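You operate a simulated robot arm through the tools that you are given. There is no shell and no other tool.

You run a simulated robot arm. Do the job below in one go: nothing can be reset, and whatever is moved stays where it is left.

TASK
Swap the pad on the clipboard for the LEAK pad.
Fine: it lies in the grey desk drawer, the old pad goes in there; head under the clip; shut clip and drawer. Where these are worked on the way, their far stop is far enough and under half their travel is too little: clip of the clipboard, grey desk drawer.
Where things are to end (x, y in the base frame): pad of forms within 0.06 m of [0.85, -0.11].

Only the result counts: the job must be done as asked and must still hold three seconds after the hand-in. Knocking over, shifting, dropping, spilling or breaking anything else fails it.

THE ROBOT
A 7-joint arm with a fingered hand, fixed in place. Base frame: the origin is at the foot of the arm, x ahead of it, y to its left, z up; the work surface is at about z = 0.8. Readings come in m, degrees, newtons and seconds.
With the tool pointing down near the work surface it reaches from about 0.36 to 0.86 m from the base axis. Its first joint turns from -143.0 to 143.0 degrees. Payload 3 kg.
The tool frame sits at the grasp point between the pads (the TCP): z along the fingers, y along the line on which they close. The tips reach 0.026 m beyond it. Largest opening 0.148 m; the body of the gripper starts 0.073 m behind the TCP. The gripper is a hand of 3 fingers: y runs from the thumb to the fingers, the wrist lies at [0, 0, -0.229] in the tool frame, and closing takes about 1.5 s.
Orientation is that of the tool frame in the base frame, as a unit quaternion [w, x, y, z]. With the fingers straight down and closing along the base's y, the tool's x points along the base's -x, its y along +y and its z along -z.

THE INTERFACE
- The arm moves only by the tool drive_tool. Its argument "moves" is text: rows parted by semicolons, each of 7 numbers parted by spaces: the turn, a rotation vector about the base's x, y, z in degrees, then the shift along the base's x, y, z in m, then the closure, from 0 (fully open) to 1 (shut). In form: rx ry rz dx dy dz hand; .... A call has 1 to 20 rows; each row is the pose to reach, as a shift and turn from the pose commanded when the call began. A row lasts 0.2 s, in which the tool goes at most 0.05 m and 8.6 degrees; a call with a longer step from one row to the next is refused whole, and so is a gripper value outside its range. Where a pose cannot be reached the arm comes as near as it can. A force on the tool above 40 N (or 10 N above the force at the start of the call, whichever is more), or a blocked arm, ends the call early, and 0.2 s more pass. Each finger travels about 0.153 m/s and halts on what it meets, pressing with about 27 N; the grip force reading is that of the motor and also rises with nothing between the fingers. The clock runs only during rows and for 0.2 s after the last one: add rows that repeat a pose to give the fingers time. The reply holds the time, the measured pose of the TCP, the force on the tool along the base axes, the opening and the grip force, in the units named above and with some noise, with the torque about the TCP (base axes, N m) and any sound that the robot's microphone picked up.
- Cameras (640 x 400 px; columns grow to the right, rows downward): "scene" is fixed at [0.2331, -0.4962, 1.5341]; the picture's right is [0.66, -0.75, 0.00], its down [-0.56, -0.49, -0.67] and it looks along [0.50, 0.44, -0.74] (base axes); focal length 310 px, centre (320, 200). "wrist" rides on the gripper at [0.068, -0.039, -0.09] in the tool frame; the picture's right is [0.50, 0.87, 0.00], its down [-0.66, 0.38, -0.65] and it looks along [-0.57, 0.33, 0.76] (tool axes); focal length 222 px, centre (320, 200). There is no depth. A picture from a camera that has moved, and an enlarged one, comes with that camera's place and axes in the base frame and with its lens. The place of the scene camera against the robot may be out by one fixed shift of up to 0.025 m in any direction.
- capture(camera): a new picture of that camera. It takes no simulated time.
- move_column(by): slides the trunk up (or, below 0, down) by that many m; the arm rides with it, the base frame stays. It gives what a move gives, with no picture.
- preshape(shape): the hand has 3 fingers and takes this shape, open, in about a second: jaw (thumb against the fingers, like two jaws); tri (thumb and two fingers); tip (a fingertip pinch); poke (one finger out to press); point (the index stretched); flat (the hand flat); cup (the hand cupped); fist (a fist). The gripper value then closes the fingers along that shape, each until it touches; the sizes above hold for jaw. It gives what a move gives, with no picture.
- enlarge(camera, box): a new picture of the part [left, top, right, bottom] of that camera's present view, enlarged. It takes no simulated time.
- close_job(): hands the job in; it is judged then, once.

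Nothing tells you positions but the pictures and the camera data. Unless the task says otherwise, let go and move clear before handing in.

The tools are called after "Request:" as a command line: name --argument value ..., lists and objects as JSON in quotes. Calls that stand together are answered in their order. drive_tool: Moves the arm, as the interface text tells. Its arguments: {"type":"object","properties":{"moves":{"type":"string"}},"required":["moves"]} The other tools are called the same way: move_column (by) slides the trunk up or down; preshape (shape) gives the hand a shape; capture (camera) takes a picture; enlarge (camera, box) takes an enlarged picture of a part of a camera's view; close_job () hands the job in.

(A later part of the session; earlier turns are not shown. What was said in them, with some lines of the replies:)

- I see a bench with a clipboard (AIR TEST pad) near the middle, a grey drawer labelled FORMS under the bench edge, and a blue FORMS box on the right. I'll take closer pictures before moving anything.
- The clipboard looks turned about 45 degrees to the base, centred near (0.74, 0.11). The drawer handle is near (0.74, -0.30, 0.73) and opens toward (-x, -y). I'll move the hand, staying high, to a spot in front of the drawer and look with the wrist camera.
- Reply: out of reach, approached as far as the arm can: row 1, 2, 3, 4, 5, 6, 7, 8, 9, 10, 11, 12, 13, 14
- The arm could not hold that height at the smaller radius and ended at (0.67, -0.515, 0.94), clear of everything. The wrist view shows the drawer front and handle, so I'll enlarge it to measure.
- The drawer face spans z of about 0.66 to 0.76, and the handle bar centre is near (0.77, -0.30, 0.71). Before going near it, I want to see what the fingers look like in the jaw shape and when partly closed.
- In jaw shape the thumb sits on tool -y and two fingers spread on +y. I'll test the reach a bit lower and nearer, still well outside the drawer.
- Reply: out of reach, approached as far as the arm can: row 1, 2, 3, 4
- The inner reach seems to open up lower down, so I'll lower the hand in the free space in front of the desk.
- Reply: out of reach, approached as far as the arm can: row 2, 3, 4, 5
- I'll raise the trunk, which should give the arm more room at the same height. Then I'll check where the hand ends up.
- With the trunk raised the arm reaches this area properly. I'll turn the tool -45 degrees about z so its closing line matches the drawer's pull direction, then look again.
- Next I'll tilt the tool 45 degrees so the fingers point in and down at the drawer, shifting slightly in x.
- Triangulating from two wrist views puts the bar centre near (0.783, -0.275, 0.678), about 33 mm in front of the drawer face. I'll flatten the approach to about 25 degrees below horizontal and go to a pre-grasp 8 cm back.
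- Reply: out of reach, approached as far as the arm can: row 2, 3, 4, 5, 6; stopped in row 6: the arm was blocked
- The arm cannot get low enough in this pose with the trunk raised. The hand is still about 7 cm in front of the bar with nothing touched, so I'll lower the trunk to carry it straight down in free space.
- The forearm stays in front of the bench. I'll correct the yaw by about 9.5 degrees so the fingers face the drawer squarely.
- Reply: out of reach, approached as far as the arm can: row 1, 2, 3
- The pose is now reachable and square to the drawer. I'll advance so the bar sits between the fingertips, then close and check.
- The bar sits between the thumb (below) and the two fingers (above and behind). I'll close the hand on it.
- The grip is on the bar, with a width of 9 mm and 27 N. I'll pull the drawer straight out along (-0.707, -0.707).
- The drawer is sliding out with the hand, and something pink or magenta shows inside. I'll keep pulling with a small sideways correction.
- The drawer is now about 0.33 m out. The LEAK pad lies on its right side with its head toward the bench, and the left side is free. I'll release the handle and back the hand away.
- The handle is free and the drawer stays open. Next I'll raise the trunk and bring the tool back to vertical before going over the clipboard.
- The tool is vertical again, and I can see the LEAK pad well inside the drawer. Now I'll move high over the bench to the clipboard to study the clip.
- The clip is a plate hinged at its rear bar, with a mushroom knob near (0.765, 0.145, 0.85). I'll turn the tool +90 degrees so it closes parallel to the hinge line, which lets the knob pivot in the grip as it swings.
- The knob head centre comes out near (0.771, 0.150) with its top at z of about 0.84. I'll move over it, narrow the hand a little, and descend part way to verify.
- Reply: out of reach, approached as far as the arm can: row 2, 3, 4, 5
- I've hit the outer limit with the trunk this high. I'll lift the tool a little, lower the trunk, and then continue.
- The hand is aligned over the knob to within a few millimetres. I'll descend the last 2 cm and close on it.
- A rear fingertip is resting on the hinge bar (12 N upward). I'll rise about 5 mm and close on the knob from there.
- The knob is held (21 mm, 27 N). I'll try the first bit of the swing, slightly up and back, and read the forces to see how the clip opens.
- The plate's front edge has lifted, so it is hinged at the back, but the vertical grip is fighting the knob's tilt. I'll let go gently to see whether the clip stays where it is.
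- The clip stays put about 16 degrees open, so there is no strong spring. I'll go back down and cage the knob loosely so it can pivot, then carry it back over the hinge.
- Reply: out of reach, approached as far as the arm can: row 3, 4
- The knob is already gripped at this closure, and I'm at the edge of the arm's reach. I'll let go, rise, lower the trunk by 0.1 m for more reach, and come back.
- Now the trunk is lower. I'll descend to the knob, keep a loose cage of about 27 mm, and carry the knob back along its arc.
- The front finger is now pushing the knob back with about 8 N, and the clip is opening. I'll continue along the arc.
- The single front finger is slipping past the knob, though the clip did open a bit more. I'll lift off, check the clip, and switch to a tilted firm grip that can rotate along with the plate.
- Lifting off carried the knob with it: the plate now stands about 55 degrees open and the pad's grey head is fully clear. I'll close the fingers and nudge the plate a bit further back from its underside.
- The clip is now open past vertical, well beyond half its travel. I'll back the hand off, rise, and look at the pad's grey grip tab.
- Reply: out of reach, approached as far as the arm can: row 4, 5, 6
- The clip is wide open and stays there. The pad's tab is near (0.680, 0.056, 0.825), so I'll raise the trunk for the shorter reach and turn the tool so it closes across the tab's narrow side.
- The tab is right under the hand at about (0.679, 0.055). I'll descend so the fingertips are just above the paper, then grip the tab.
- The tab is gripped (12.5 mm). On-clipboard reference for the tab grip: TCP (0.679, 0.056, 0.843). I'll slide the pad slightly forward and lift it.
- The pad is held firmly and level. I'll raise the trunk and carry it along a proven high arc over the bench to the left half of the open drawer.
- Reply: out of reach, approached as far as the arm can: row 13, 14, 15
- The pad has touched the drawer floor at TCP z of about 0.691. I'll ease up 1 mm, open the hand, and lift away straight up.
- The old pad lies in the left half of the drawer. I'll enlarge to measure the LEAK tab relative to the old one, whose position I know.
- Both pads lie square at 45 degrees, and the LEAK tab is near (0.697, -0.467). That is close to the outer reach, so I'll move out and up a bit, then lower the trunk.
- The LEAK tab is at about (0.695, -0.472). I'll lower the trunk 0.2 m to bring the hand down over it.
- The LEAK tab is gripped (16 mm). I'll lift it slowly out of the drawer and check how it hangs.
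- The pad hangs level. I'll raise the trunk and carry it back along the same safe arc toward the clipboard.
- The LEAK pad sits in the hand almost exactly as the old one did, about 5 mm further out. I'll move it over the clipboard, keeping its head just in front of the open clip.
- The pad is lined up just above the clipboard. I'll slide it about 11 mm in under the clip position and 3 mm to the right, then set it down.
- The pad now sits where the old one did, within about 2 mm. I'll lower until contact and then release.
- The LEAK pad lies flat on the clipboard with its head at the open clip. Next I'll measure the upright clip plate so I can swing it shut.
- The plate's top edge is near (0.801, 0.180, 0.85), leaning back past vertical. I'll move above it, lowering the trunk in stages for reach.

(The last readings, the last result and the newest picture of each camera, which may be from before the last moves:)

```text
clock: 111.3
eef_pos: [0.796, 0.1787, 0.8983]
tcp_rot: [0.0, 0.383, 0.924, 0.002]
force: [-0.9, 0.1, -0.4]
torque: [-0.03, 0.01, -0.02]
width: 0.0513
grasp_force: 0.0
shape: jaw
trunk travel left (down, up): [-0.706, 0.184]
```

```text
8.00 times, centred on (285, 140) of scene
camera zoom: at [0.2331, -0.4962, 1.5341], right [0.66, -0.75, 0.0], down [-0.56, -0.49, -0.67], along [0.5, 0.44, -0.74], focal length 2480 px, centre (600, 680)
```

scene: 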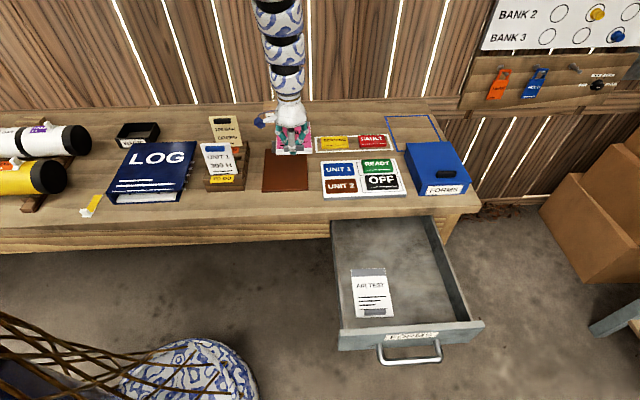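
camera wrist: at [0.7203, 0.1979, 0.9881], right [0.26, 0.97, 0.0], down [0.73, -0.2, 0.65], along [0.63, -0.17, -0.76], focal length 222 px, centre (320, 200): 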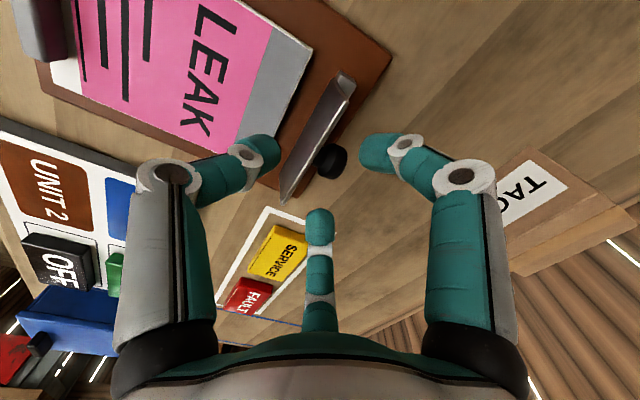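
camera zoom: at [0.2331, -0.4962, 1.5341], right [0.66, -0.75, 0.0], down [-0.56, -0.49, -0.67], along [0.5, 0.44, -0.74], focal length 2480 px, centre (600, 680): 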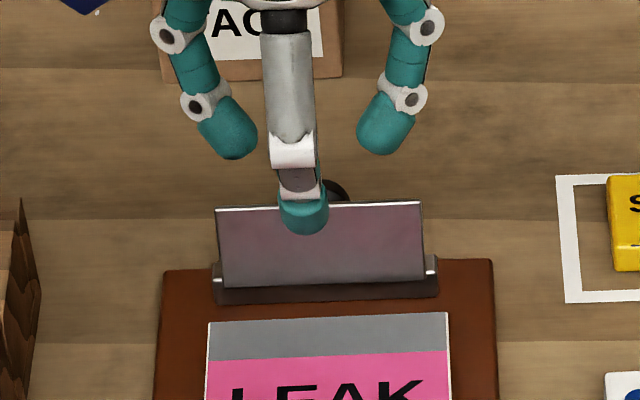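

The plate's top edge lies between the thumb (front) and fingers (behind). I'll shift slightly, lower so the fingers straddle the knob behind the plate, then draw it forward.

Request:
drive_tool --moves "0 0 0 -0.005 0.0015 -0.005 0.65; 0 0 0 -0.0087 0.0027 -0.015 0.65; 0 0 0 -0.0087 0.0027 -0.026 0.65; 0 0 0 -0.0087 0.0027 -0.034 0.65; 0 0 0 -0.0087 0.0027 -0.034 0.65"

Request:
capture --camera "wrist"

Request:
enlarge --camera "scene" --box '[255, 125, 315, 175]'

```text
clock: 112.5
eef_pos: [0.7867, 0.1811, 0.8639]
tcp_rot: [-0.001, 0.383, 0.924, 0.002]
force: [0.4, -2.1, 1.5]
torque: [-0.03, -0.07, -0.02]
width: 0.0525
grasp_force: 0.2
shape: jaw
trunk travel left (down, up): [-0.706, 0.184]
```

```text
taken
camera wrist: at [0.7112, 0.201, 0.9544], right [0.26, 0.97, 0.0], down [0.73, -0.2, 0.65], along [0.63, -0.17, -0.76], focal length 222 px, centre (320, 200)
```

wrist: 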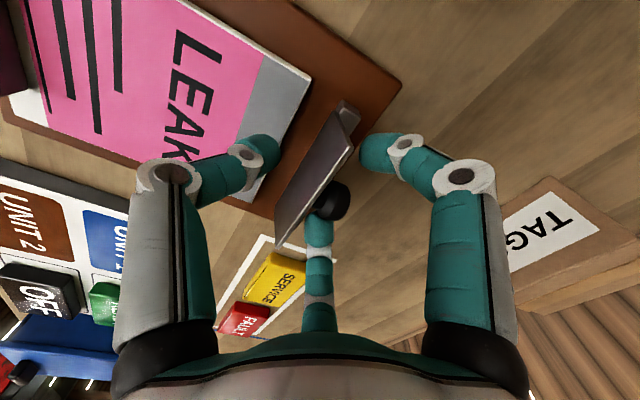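

```text
8.00 times, centred on (285, 150) of scene
camera zoom: at [0.2331, -0.4962, 1.5341], right [0.66, -0.75, 0.0], down [-0.56, -0.49, -0.67], along [0.5, 0.44, -0.74], focal length 2480 px, centre (600, 600)
```

zoom: 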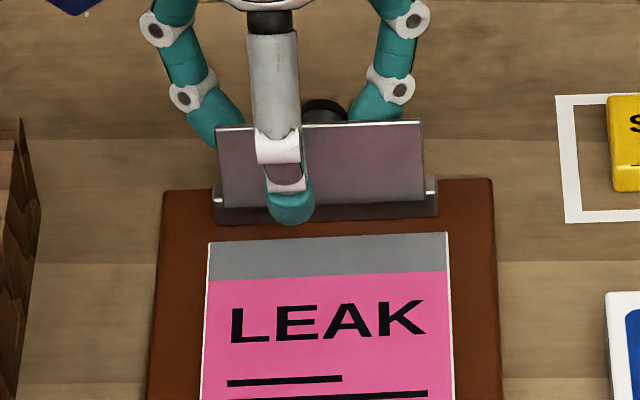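

The hand is about 1 cm too far left of the knob. I'll correct to the right, then pull the plate forward.

Request:
drive_tool --moves "0 0 0 0.0035 -0.0035 0 0.65; 0 0 0 0.0067 -0.0067 0 0.65; 0 0 0 0.0017 -0.0117 0 0.65; 0 0 0 -0.0053 -0.0187 0 0.65; 0 0 0 -0.0123 -0.0257 0 0.65; 0 0 0 -0.0173 -0.0307 0 0.65; 0 0 0 -0.0173 -0.0307 0 0.65"

Request:
capture --camera "wrist"

Request:
enlarge --camera "scene" --box '[255, 125, 315, 175]'

```text
clock: 114.1
eef_pos: [0.7696, 0.1493, 0.8647]
tcp_rot: [0.0, 0.383, 0.924, 0.002]
force: [0.0, 0.2, 1.1]
torque: [-0.02, -0.03, -0.02]
width: 0.052
grasp_force: 0.0
shape: jaw
trunk travel left (down, up): [-0.706, 0.184]
```

```text
taken
camera wrist: at [0.6942, 0.1698, 0.9543], right [0.26, 0.97, 0.0], down [0.73, -0.2, 0.65], along [0.63, -0.17, -0.76], focal length 222 px, centre (320, 200)
```

wrist: 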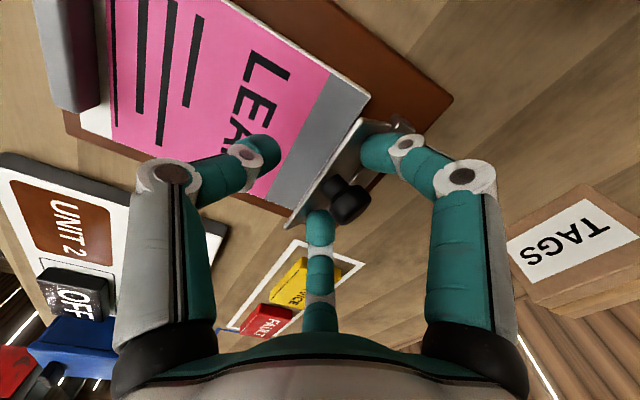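

```text
8.00 times, centred on (285, 150) of scene
camera zoom: at [0.2331, -0.4962, 1.5341], right [0.66, -0.75, 0.0], down [-0.56, -0.49, -0.67], along [0.5, 0.44, -0.74], focal length 2480 px, centre (600, 600)
```

zoom: 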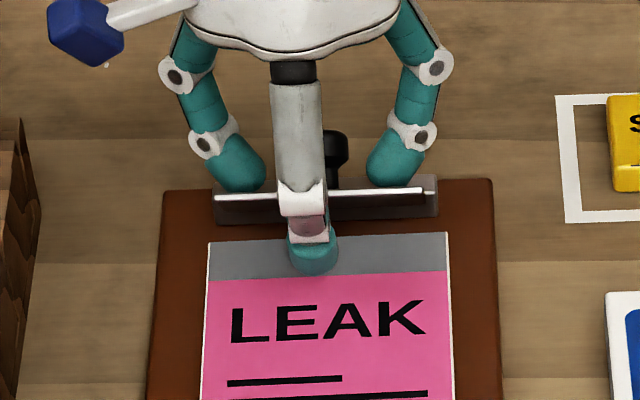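

The plate is coming forward, now about 60 degrees. I'll keep drawing it forward and slightly down.

Request:
drive_tool --moves "0 0 0 -0.005 -0.005 0 0.65; 0 0 0 -0.01 -0.01 -0.002 0.65; 0 0 0 -0.015 -0.015 -0.004 0.65; 0 0 0 -0.02 -0.02 -0.006 0.65; 0 0 0 -0.024 -0.024 -0.008 0.65; 0 0 0 -0.024 -0.024 -0.008 0.65"

Request:
capture --camera "wrist"

Request:
enlarge --camera "scene" --box '[255, 125, 315, 175]'

```text
clock: 115.5
eef_pos: [0.745, 0.126, 0.8558]
tcp_rot: [-0.001, 0.383, 0.924, 0.002]
force: [0.5, -0.3, -0.4]
torque: [0.03, 0.0, 0.01]
width: 0.0521
grasp_force: 0.2
shape: jaw
trunk travel left (down, up): [-0.706, 0.184]
```

```text
taken
camera wrist: at [0.6699, 0.1454, 0.9459], right [0.26, 0.97, 0.0], down [0.73, -0.2, 0.65], along [0.63, -0.17, -0.76], focal length 222 px, centre (320, 200)
```

wrist: 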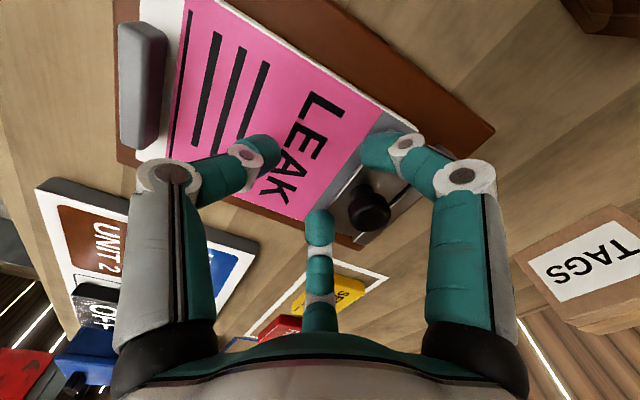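

```text
8.00 times, centred on (285, 150) of scene
camera zoom: at [0.2331, -0.4962, 1.5341], right [0.66, -0.75, 0.0], down [-0.56, -0.49, -0.67], along [0.5, 0.44, -0.74], focal length 2480 px, centre (600, 600)
```

zoom: 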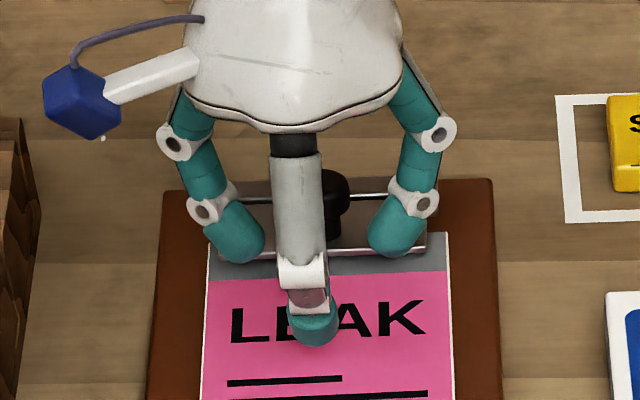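

The plate is nearly shut, and the fingertips straddle the knob at its front edge. I'll move slightly back over the plate and press it down.

Request:
drive_tool --moves "0 0 0 0 0 0.004 0.65; 0 0 0 0.004 0.004 0.004 0.65; 0 0 0 0.008 0.008 0.002 0.65; 0 0 0 0.008 0.008 -0.002 0.65; 0 0 0 0.008 0.008 -0.005 0.65; 0 0 0 0.008 0.008 -0.008 0.65; 0 0 0 0.008 0.008 -0.008 0.65"

Request:
enlarge --camera "scene" --box '[255, 125, 315, 175]'

```text
clock: 117.1
eef_pos: [0.7544, 0.1349, 0.8496]
tcp_rot: [0.0, 0.383, 0.924, 0.004]
force: [1.7, 1.1, 21.1]
torque: [0.3, -0.33, 0.01]
width: 0.0538
grasp_force: 0.1
shape: jaw
trunk travel left (down, up): [-0.706, 0.184]
```

```text
8.00 times, centred on (285, 150) of scene
camera zoom: at [0.2331, -0.4962, 1.5341], right [0.66, -0.75, 0.0], down [-0.56, -0.49, -0.67], along [0.5, 0.44, -0.74], focal length 2480 px, centre (600, 600)
```

zoom: 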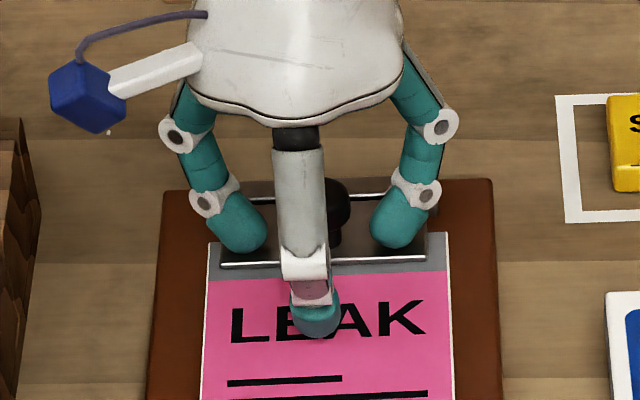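

The clip is shut on the pad: the front edge is back at its original position, with 21 N at contact. I'll lift straight off and check.

Request:
drive_tool --moves "0 0 0 0 0 0.005 0.65; 0 0 0 0 0 0.02 0.65; 0 0 0 0 0 0.05 0.65; 0 0 0 0 0 0.08 0.65; 0 0 0 0 0 0.1 0.65; 0 0 0 0 0 0.1 0.65"

Request:
capture --camera "wrist"

Request:
enlarge --camera "scene" --box '[250, 130, 320, 190]'

```text
clock: 118.5
eef_pos: [0.7553, 0.1333, 0.9484]
tcp_rot: [-0.001, 0.383, 0.924, 0.003]
force: [-1.0, 0.6, 0.6]
torque: [0.02, 0.01, 0.01]
width: 0.052
grasp_force: 0.0
shape: jaw
trunk travel left (down, up): [-0.706, 0.184]
```

```text
taken
camera wrist: at [0.6782, 0.1532, 1.038], right [0.26, 0.97, 0.0], down [0.73, -0.2, 0.65], along [0.63, -0.17, -0.76], focal length 222 px, centre (320, 200)
```

wrist: 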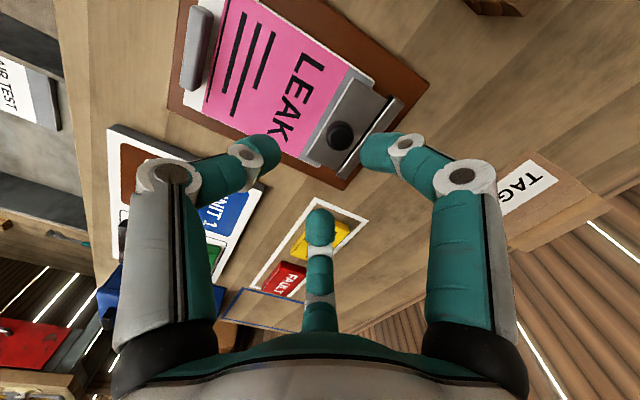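

```text
6.67 times, centred on (285, 160) of scene
camera zoom: at [0.2331, -0.4962, 1.5341], right [0.66, -0.75, 0.0], down [-0.56, -0.49, -0.67], along [0.5, 0.44, -0.74], focal length 2067 px, centre (553, 467)
```

zoom: 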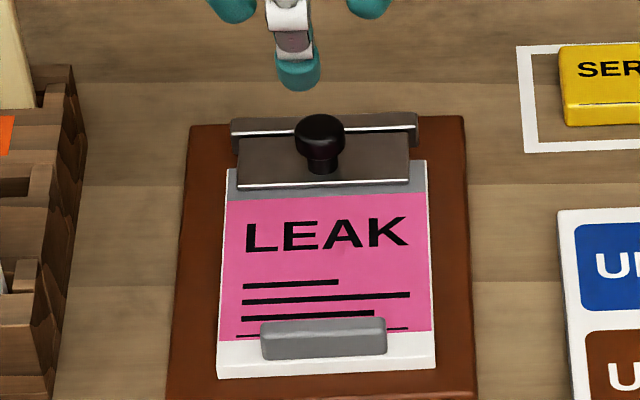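

The clip is shut on the LEAK pad's head and matches the original closed pose. Next is the drawer: I'll return along the same route to its front and reuse the proven handle grip to push it in.

Request:
move_column --by 0.165

Request:
drive_tool --moves "0 0 0 0 -0.023 -0.033 0.65; 0 0 0 0.001 -0.053 -0.068 0.65; 0 0 0 0.002 -0.088 -0.098 0.65; 0 0 0 0.001 -0.128 -0.123 0.65; 0 0 0 -0.003 -0.168 -0.148 0.65; 0 0 0 -0.011 -0.213 -0.163 0.65; 0 0 0 -0.02 -0.259 -0.168 0.65; 0 0 0 -0.03 -0.305 -0.168 0.65; 0 0 0 -0.04 -0.351 -0.168 0.65; 0 0 0 -0.058 -0.393 -0.168 0.65; 0 0 0 -0.081 -0.433 -0.168 0.65; 0 0 0 -0.104 -0.473 -0.168 0.65; 0 0 0 -0.127 -0.513 -0.168 0.65; 0 0 0 -0.15 -0.553 -0.168 0.65; 0 0 0 -0.174 -0.593 -0.168 0.65; 0 0 0 -0.194 -0.625 -0.17 0.65; 0 0 0 -0.194 -0.625 -0.17 0.65"

Request:
capture --camera "wrist"

Request:
capture --camera "scene"

```text
clock: 120.4
eef_pos: [0.7544, 0.1331, 1.1127]
tcp_rot: [-0.001, 0.382, 0.924, 0.002]
force: [-0.2, -0.1, -0.9]
torque: [0.01, -0.01, 0.0]
width: 0.0518
grasp_force: 0.0
shape: jaw
trunk travel left (down, up): [-0.871, 0.019]
```

```text
clock: 124.0
eef_pos: [0.5705, -0.498, 0.9334]
tcp_rot: [-0.001, 0.382, 0.924, 0.003]
force: [-0.6, 0.4, -0.2]
torque: [-0.01, -0.01, 0.03]
width: 0.0521
grasp_force: 0.0
shape: jaw
out of reach, approached as far as the arm can: row 13, 14, 15, 16, 17
trunk travel left (down, up): [-0.871, 0.019]
```

```text
taken
camera wrist: at [0.4949, -0.4783, 1.0236], right [0.26, 0.97, 0.0], down [0.73, -0.2, 0.65], along [0.63, -0.17, -0.76], focal length 222 px, centre (320, 200)
```

wrist: 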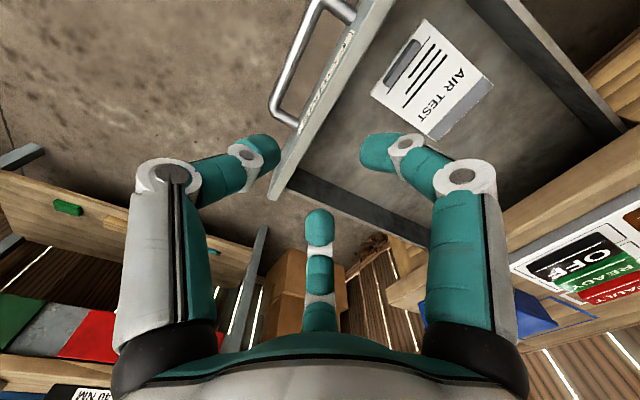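

```text
taken
```

scene: 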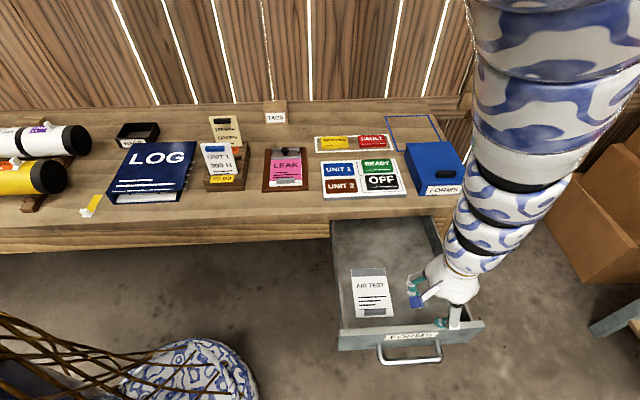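

Request:
drive_tool --moves "5.3 -5.3 0 -0.012 -0.01 0 0.65; 10.6 -10.6 0 -0.023 -0.019 0 0.65; 15.9 -15.9 0 -0.034 -0.028 0 0.65; 21.2 -21.2 0 -0.045 -0.037 0 0.65; 26.5 -26.5 0 -0.056 -0.046 0 0.68; 31.8 -31.8 0 -0.067 -0.055 0 0.7; 37.1 -37.1 0 -0.078 -0.064 0 0.7; 42.4 -42.4 0 -0.088 -0.073 0.003 0.7; 45.6 -45.6 0 -0.091 -0.075 0.006 0.7; 45.6 -45.6 0 -0.091 -0.075 0.006 0.7"

Request:
capture --camera "scene"

```text
clock: 126.2
eef_pos: [0.4792, -0.5717, 0.9388]
tcp_rot: [0.204, 0.323, 0.78, 0.496]
force: [-0.2, 0.3, 0.7]
torque: [0.0, 0.0, 0.0]
width: 0.0444
grasp_force: 0.1
shape: jaw
out of reach, approached as far as the arm can: row 1, 2
trunk travel left (down, up): [-0.871, 0.019]
```

```text
taken
```

scene: 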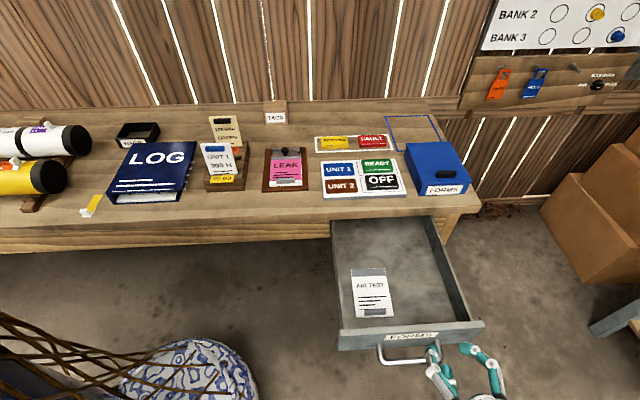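

Request:
move_column --by -0.22

Request:
capture --camera "wrist"

```text
clock: 128.5
eef_pos: [0.4804, -0.5719, 0.72]
tcp_rot: [0.204, 0.323, 0.78, 0.495]
force: [0.0, -0.7, 0.1]
torque: [0.0, -0.01, -0.02]
width: 0.0444
grasp_force: 0.1
shape: jaw
trunk travel left (down, up): [-0.651, 0.239]
```

```text
taken
camera wrist: at [0.3618, -0.5945, 0.7226], right [-0.09, 0.61, 0.78], down [0.16, -0.77, 0.62], along [0.98, 0.18, -0.03], focal length 222 px, centre (320, 200)
```

wrist: 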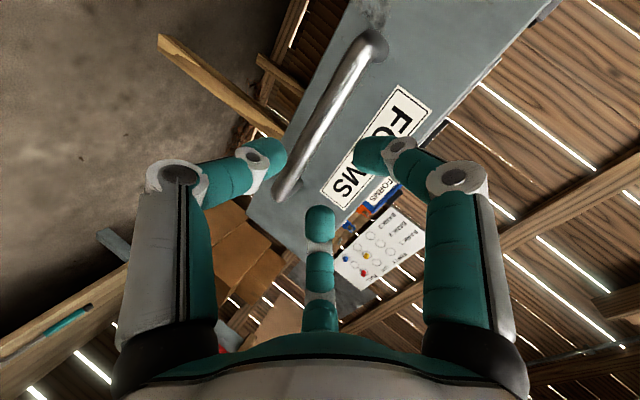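

The view matches the one after I released the handle, so the drawer has not moved. I'll approach the bar along the same line and close on it.

Request:
drive_tool --moves "0 0 0 0.019 0.02 -0.014 0.7; 0 0 0 0.037 0.039 -0.026 0.7; 0 0 0 0.05 0.053 -0.033 0.7; 0 0 0 0.0575 0.061 -0.038 0.7; 0 0 0 0.0575 0.061 -0.038 0.7; 0 0 0 0.0575 0.061 -0.038 0.85; 0 0 0 0.0575 0.061 -0.038 1; 0 0 0 0.0575 0.061 -0.038 1; 0 0 0 0.0575 0.061 -0.038 1; 0 0 0 0.0575 0.061 -0.038 1"

Request:
capture --camera "wrist"

```text
clock: 130.7
eef_pos: [0.5354, -0.5126, 0.6809]
tcp_rot: [0.203, 0.323, 0.781, 0.495]
force: [0.9, 1.4, -1.3]
torque: [0.02, -0.02, -0.02]
width: 0.0
grasp_force: 26.9
shape: jaw
trunk travel left (down, up): [-0.651, 0.239]
```

```text
taken
camera wrist: at [0.4193, -0.5344, 0.6838], right [-0.09, 0.61, 0.78], down [0.16, -0.77, 0.62], along [0.98, 0.18, -0.03], focal length 222 px, centre (320, 200)
```

wrist: 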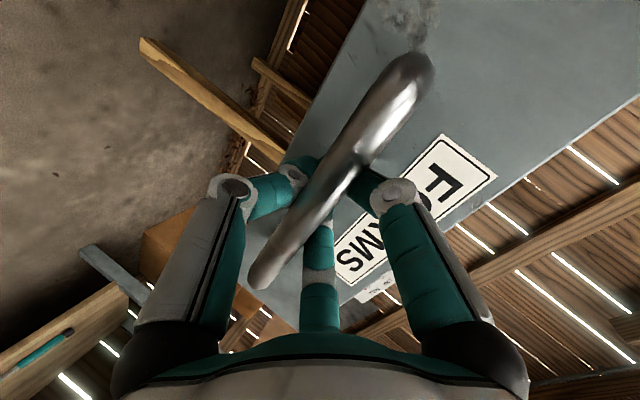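

The fingers have closed right around the bar, which is fine for pushing. I'll slide the drawer in smoothly along its axis.

Request:
drive_tool --moves "0 0 0 0.006 0.006 0 1; 0 0 0 0.016 0.0155 0 1; 0 0 0 0.028 0.0272 0 1; 0 0 0 0.042 0.041 0 1; 0 0 0 0.056 0.0545 0 1; 0 0 0 0.07 0.068 0 1; 0 0 0 0.084 0.082 0 1; 0 0 0 0.098 0.0955 0 1; 0 0 0 0.11 0.107 0 1; 0 0 0 0.12 0.117 0 1; 0 0 0 0.12 0.117 0 1"

Request:
capture --camera "scene"

Request:
capture --camera "wrist"

```text
clock: 133.1
eef_pos: [0.6582, -0.3946, 0.6807]
tcp_rot: [0.203, 0.323, 0.78, 0.495]
force: [0.4, 0.0, -0.5]
torque: [-0.01, -0.01, 0.01]
width: 0.0
grasp_force: 26.7
shape: jaw
trunk travel left (down, up): [-0.651, 0.239]
```

```text
taken
```

scene: 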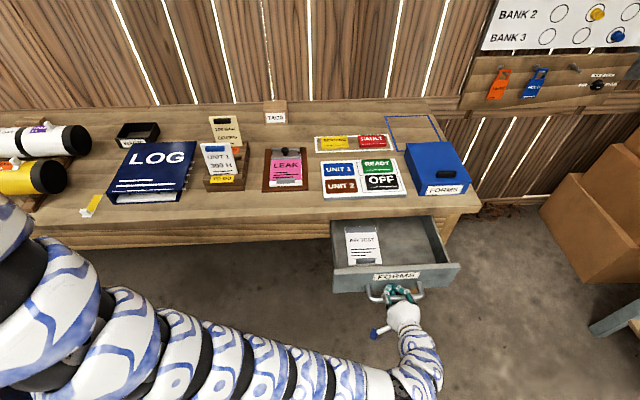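

```text
taken
camera wrist: at [0.5409, -0.4158, 0.684], right [-0.09, 0.61, 0.78], down [0.16, -0.77, 0.62], along [0.98, 0.18, -0.03], focal length 222 px, centre (320, 200)
```

wrist: 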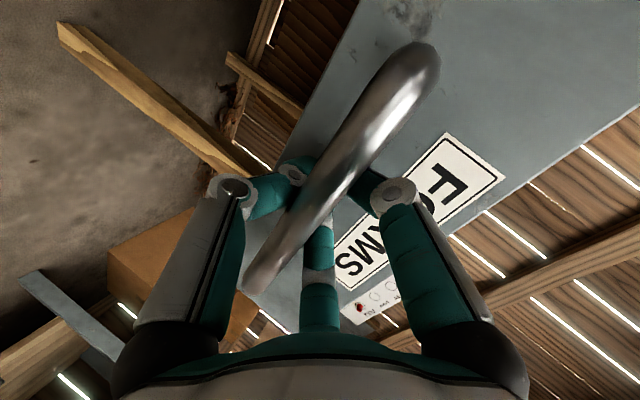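

The drawer is sliding in and the pad inside stays put. I'll push the rest, slowing near the end.

Request:
drive_tool --moves "0 0 0 0.008 0.0078 0 1; 0 0 0 0.02 0.0195 0 1; 0 0 0 0.033 0.032 0 1; 0 0 0 0.046 0.045 0 1; 0 0 0 0.06 0.0585 0 1; 0 0 0 0.073 0.071 0 1; 0 0 0 0.085 0.083 0 1; 0 0 0 0.095 0.0925 0 1; 0 0 0 0.102 0.1 0 1; 0 0 0 0.107 0.1045 0 1; 0 0 0 0.107 0.1045 0 1"

Request:
enlarge --camera "scene" --box '[300, 170, 500, 300]'

```text
clock: 135.5
eef_pos: [0.7645, -0.2898, 0.6814]
tcp_rot: [0.204, 0.323, 0.781, 0.495]
force: [-1.0, -0.8, -0.9]
torque: [-0.01, -0.03, 0.02]
width: 0.0
grasp_force: 27.1
shape: jaw
trunk travel left (down, up): [-0.651, 0.239]
```

```text
3.08 times, centred on (400, 235) of scene
camera zoom: at [0.2331, -0.4962, 1.5341], right [0.66, -0.75, 0.0], down [-0.56, -0.49, -0.67], along [0.5, 0.44, -0.74], focal length 954 px, centre (74, 92)
```

zoom: 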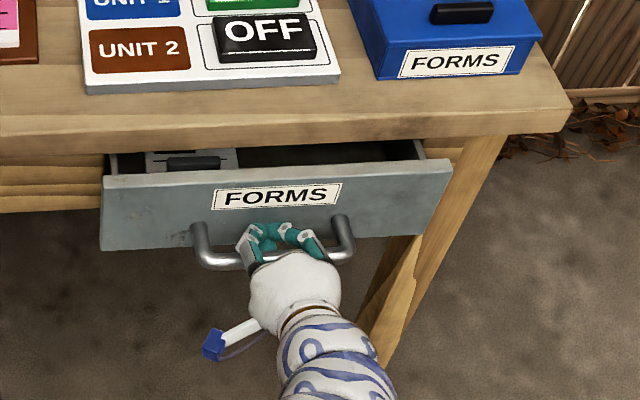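

Request:
drive_tool --moves "0 0 0 0.004 0.004 0 1; 0 0 0 0.008 0.0078 0 1; 0 0 0 0.012 0.0117 0 1; 0 0 0 0.015 0.0147 0 1; 0 0 0 0.015 0.0147 0 1"

Request:
enlarge --camera "scene" --box '[300, 170, 500, 300]'

```text
clock: 136.7
eef_pos: [0.7797, -0.2746, 0.6816]
tcp_rot: [0.204, 0.323, 0.781, 0.495]
force: [-2.2, -1.4, -0.7]
torque: [-0.04, -0.01, -0.01]
width: 0.0
grasp_force: 27.3
shape: jaw
trunk travel left (down, up): [-0.651, 0.239]
```

```text
3.08 times, centred on (400, 235) of scene
camera zoom: at [0.2331, -0.4962, 1.5341], right [0.66, -0.75, 0.0], down [-0.56, -0.49, -0.67], along [0.5, 0.44, -0.74], focal length 954 px, centre (74, 92)
```

zoom: 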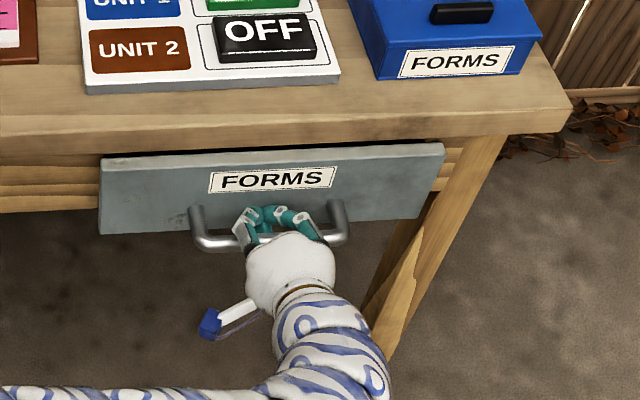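

About 2 cm remain, so I'll continue pushing gently.

Request:
drive_tool --moves "0 0 0 0.004 0.004 0 1; 0 0 0 0.008 0.0078 0 1; 0 0 0 0.012 0.0117 0 1; 0 0 0 0.014 0.0137 0 1; 0 0 0 0.014 0.0137 0 1"

Request:
enlarge --camera "scene" --box '[300, 170, 500, 300]'

```text
clock: 137.9
eef_pos: [0.7929, -0.2628, 0.6799]
tcp_rot: [0.203, 0.322, 0.781, 0.495]
force: [-3.2, -1.7, 0.0]
torque: [-0.01, 0.0, 0.01]
width: 0.0
grasp_force: 27.6
shape: jaw
trunk travel left (down, up): [-0.651, 0.239]
```

```text
3.08 times, centred on (400, 235) of scene
camera zoom: at [0.2331, -0.4962, 1.5341], right [0.66, -0.75, 0.0], down [-0.56, -0.49, -0.67], along [0.5, 0.44, -0.74], focal length 954 px, centre (74, 92)
```

zoom: 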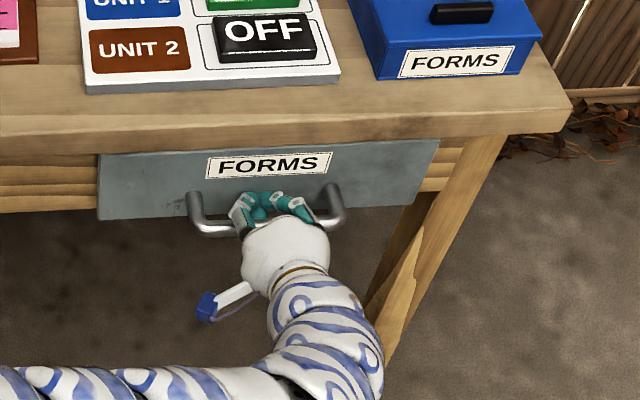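

The drawer face is back at its original closed position. I'll give one more gentle push to confirm it's on its stop.

Request:
drive_tool --moves "0 0 0 0.0015 0.0015 0 1; 0 0 0 0.003 0.003 0 1; 0 0 0 0.003 0.003 0 1"

Request:
enlarge --camera "scene" --box '[300, 170, 500, 300]'

```text
clock: 138.7
eef_pos: [0.7946, -0.2609, 0.6811]
tcp_rot: [0.205, 0.323, 0.78, 0.494]
force: [-22.1, -15.9, 4.7]
torque: [-0.06, 0.08, 0.15]
width: 0.0
grasp_force: 27.0
shape: jaw
trunk travel left (down, up): [-0.651, 0.239]
```

```text
3.08 times, centred on (400, 235) of scene
camera zoom: at [0.2331, -0.4962, 1.5341], right [0.66, -0.75, 0.0], down [-0.56, -0.49, -0.67], along [0.5, 0.44, -0.74], focal length 954 px, centre (74, 92)
```

zoom: 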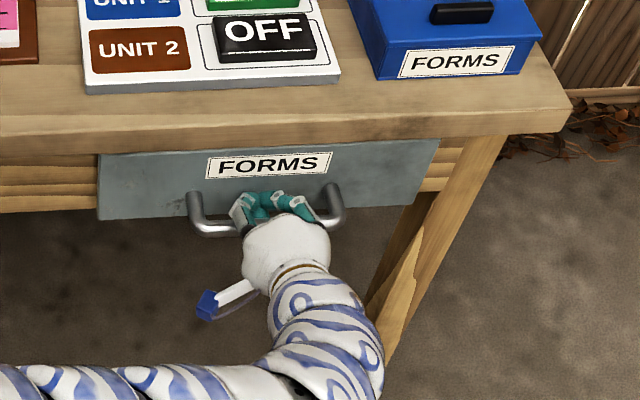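

The drawer is fully shut (27 N against its stop). I'll ease back 5 mm to unload, open the fingers, and withdraw without pulling on the handle.

Request:
drive_tool --moves "0 0 0 -0.002 -0.002 0 1; 0 0 0 -0.0045 -0.0045 0 1; 0 0 0 -0.0045 -0.0045 0 0.9; 0 0 0 -0.006 -0.006 0.001 0.8; 0 0 0 -0.009 -0.009 0.001 0.7; 0 0 0 -0.012 -0.012 0.001 0.66; 0 0 0 -0.012 -0.012 0.001 0.66; 0 0 0 -0.012 -0.012 0.001 0.66"

Request:
capture --camera "wrist"

Request:
enlarge --camera "scene" --box '[300, 170, 500, 300]'

```text
clock: 140.5
eef_pos: [0.7844, -0.2699, 0.6828]
tcp_rot: [0.204, 0.323, 0.781, 0.495]
force: [-0.2, 1.6, -0.7]
torque: [0.02, -0.02, 0.01]
width: 0.0499
grasp_force: 0.0
shape: jaw
trunk travel left (down, up): [-0.651, 0.239]
```

```text
taken
camera wrist: at [0.6666, -0.2926, 0.6857], right [-0.09, 0.61, 0.78], down [0.16, -0.77, 0.62], along [0.98, 0.18, -0.03], focal length 222 px, centre (320, 200)
```

wrist: 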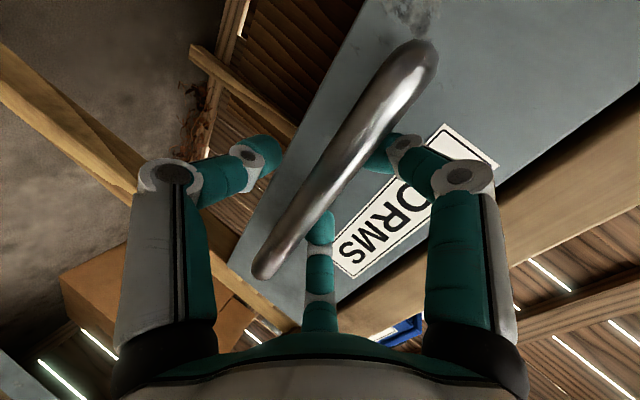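

```text
3.08 times, centred on (400, 235) of scene
camera zoom: at [0.2331, -0.4962, 1.5341], right [0.66, -0.75, 0.0], down [-0.56, -0.49, -0.67], along [0.5, 0.44, -0.74], focal length 954 px, centre (74, 92)
```

zoom: 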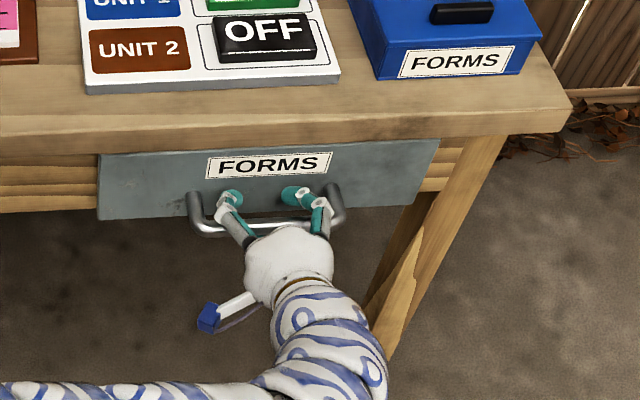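

The fingers are open around the bar and the drawer stays shut. I'll withdraw along the finger axis.

Request:
drive_tool --moves "0 0 0 -0.01 -0.01 0.0065 0.66; 0 0 0 -0.022 -0.022 0.0148 0.66; 0 0 0 -0.038 -0.038 0.0255 0.66; 0 0 0 -0.056 -0.056 0.0375 0.66; 0 0 0 -0.076 -0.076 0.051 0.66; 0 0 0 -0.1 -0.1 0.06 0.66; 0 0 0 -0.1 -0.1 0.06 0.66"

Request:
capture --camera "scene"

Request:
enlarge --camera "scene" --box '[300, 170, 500, 300]'

```text
clock: 142.1
eef_pos: [0.6827, -0.3721, 0.7426]
tcp_rot: [0.204, 0.323, 0.78, 0.495]
force: [1.0, 0.6, -0.4]
torque: [0.04, 0.02, 0.03]
width: 0.0498
grasp_force: 0.0
shape: jaw
trunk travel left (down, up): [-0.651, 0.239]
```

```text
taken
```

scene: 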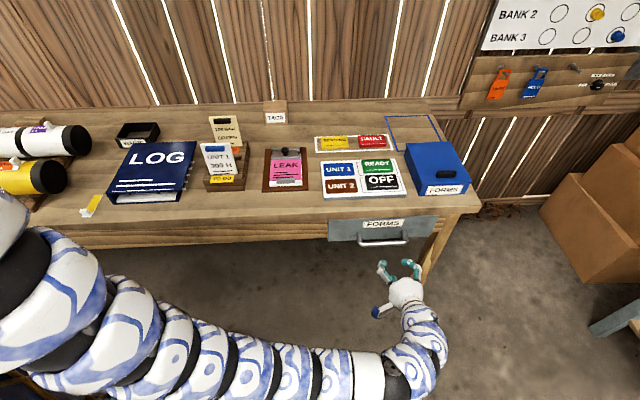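

```text
3.08 times, centred on (400, 235) of scene
camera zoom: at [0.2331, -0.4962, 1.5341], right [0.66, -0.75, 0.0], down [-0.56, -0.49, -0.67], along [0.5, 0.44, -0.74], focal length 954 px, centre (74, 92)
```

zoom: 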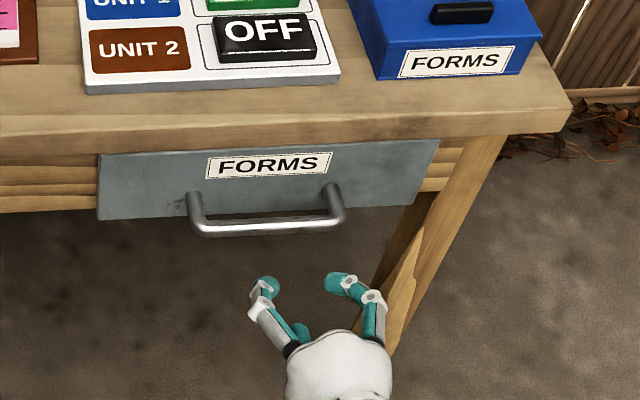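

The drawer is shut, the hand is clear, and everything else looks untouched. One last check of the clipboard before backing off a bit more.

Request:
drive_tool --moves "0 0 0 -0.02 -0.02 0.01 0.6; 0 0 0 -0.04 -0.04 0.02 0.5; 0 0 0 -0.05 -0.05 0.03 0.5; 0 0 0 -0.05 -0.05 0.03 0.5; 0 0 0 -0.05 -0.05 0.03 0.5; 0 0 0 -0.05 -0.05 0.03 0.5"

Request:
enlarge --camera "scene" --box '[250, 130, 320, 200]'

Request:
enlarge --camera "scene" --box '[180, 80, 480, 280]'

```text
clock: 143.5
eef_pos: [0.6323, -0.4209, 0.7731]
tcp_rot: [0.204, 0.323, 0.781, 0.495]
force: [-0.8, 0.0, 0.3]
torque: [0.0, 0.0, 0.0]
width: 0.0735
grasp_force: 0.1
shape: jaw
trunk travel left (down, up): [-0.651, 0.239]
```

```text
5.71 times, centred on (285, 165) of scene
camera zoom: at [0.2331, -0.4962, 1.5341], right [0.66, -0.75, 0.0], down [-0.56, -0.49, -0.67], along [0.5, 0.44, -0.74], focal length 1772 px, centre (520, 400)
```

zoom: 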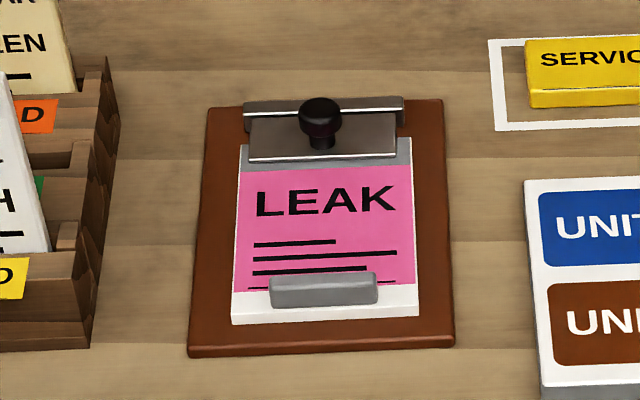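

```text
2.00 times, centred on (330, 180) of scene
camera zoom: at [0.2331, -0.4962, 1.5341], right [0.66, -0.75, 0.0], down [-0.56, -0.49, -0.67], along [0.5, 0.44, -0.74], focal length 620 px, centre (300, 240)
```

zoom: 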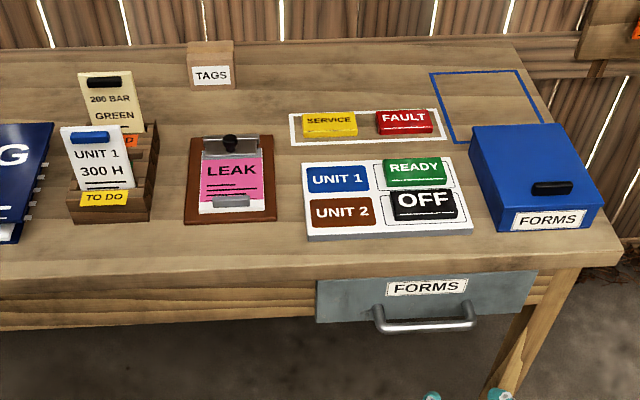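

The LEAK pad is on the clipboard with its head under the shut clip, and the old pad is in the closed grey drawer. The rest of the bench matches the start picture and the hand is clear, so I'm handing in.

Request:
close_job

```text
The job is handed in.
```

The swap is done and handed in. The LEAK pad is on the clipboard with its head under the shut clip, and the old AIR TEST pad is in the grey desk drawer, which is closed against its stop.

- **Old pad position:** I put its centre at about (0.86, -0.10), roughly 0.015 to 0.03 m from the target of [0.85, -0.11] and inside the 0.06 m limit. I worked this out from pictures taken before the drawer was fully shut, because the pad can't be seen now.
- **LEAK pad position:** it lies within a few millimetres of where the old pad was, with about 15 mm of its head under the clip.
- **Clip and drawer travel:** I opened the clip past vertical and the drawer about 0.33 m, without pushing either to its far stop. Both look back at their starting closed positions.
- **Everything else:** the other things on the bench match the start picture, and the hand is open and clear of the drawer.
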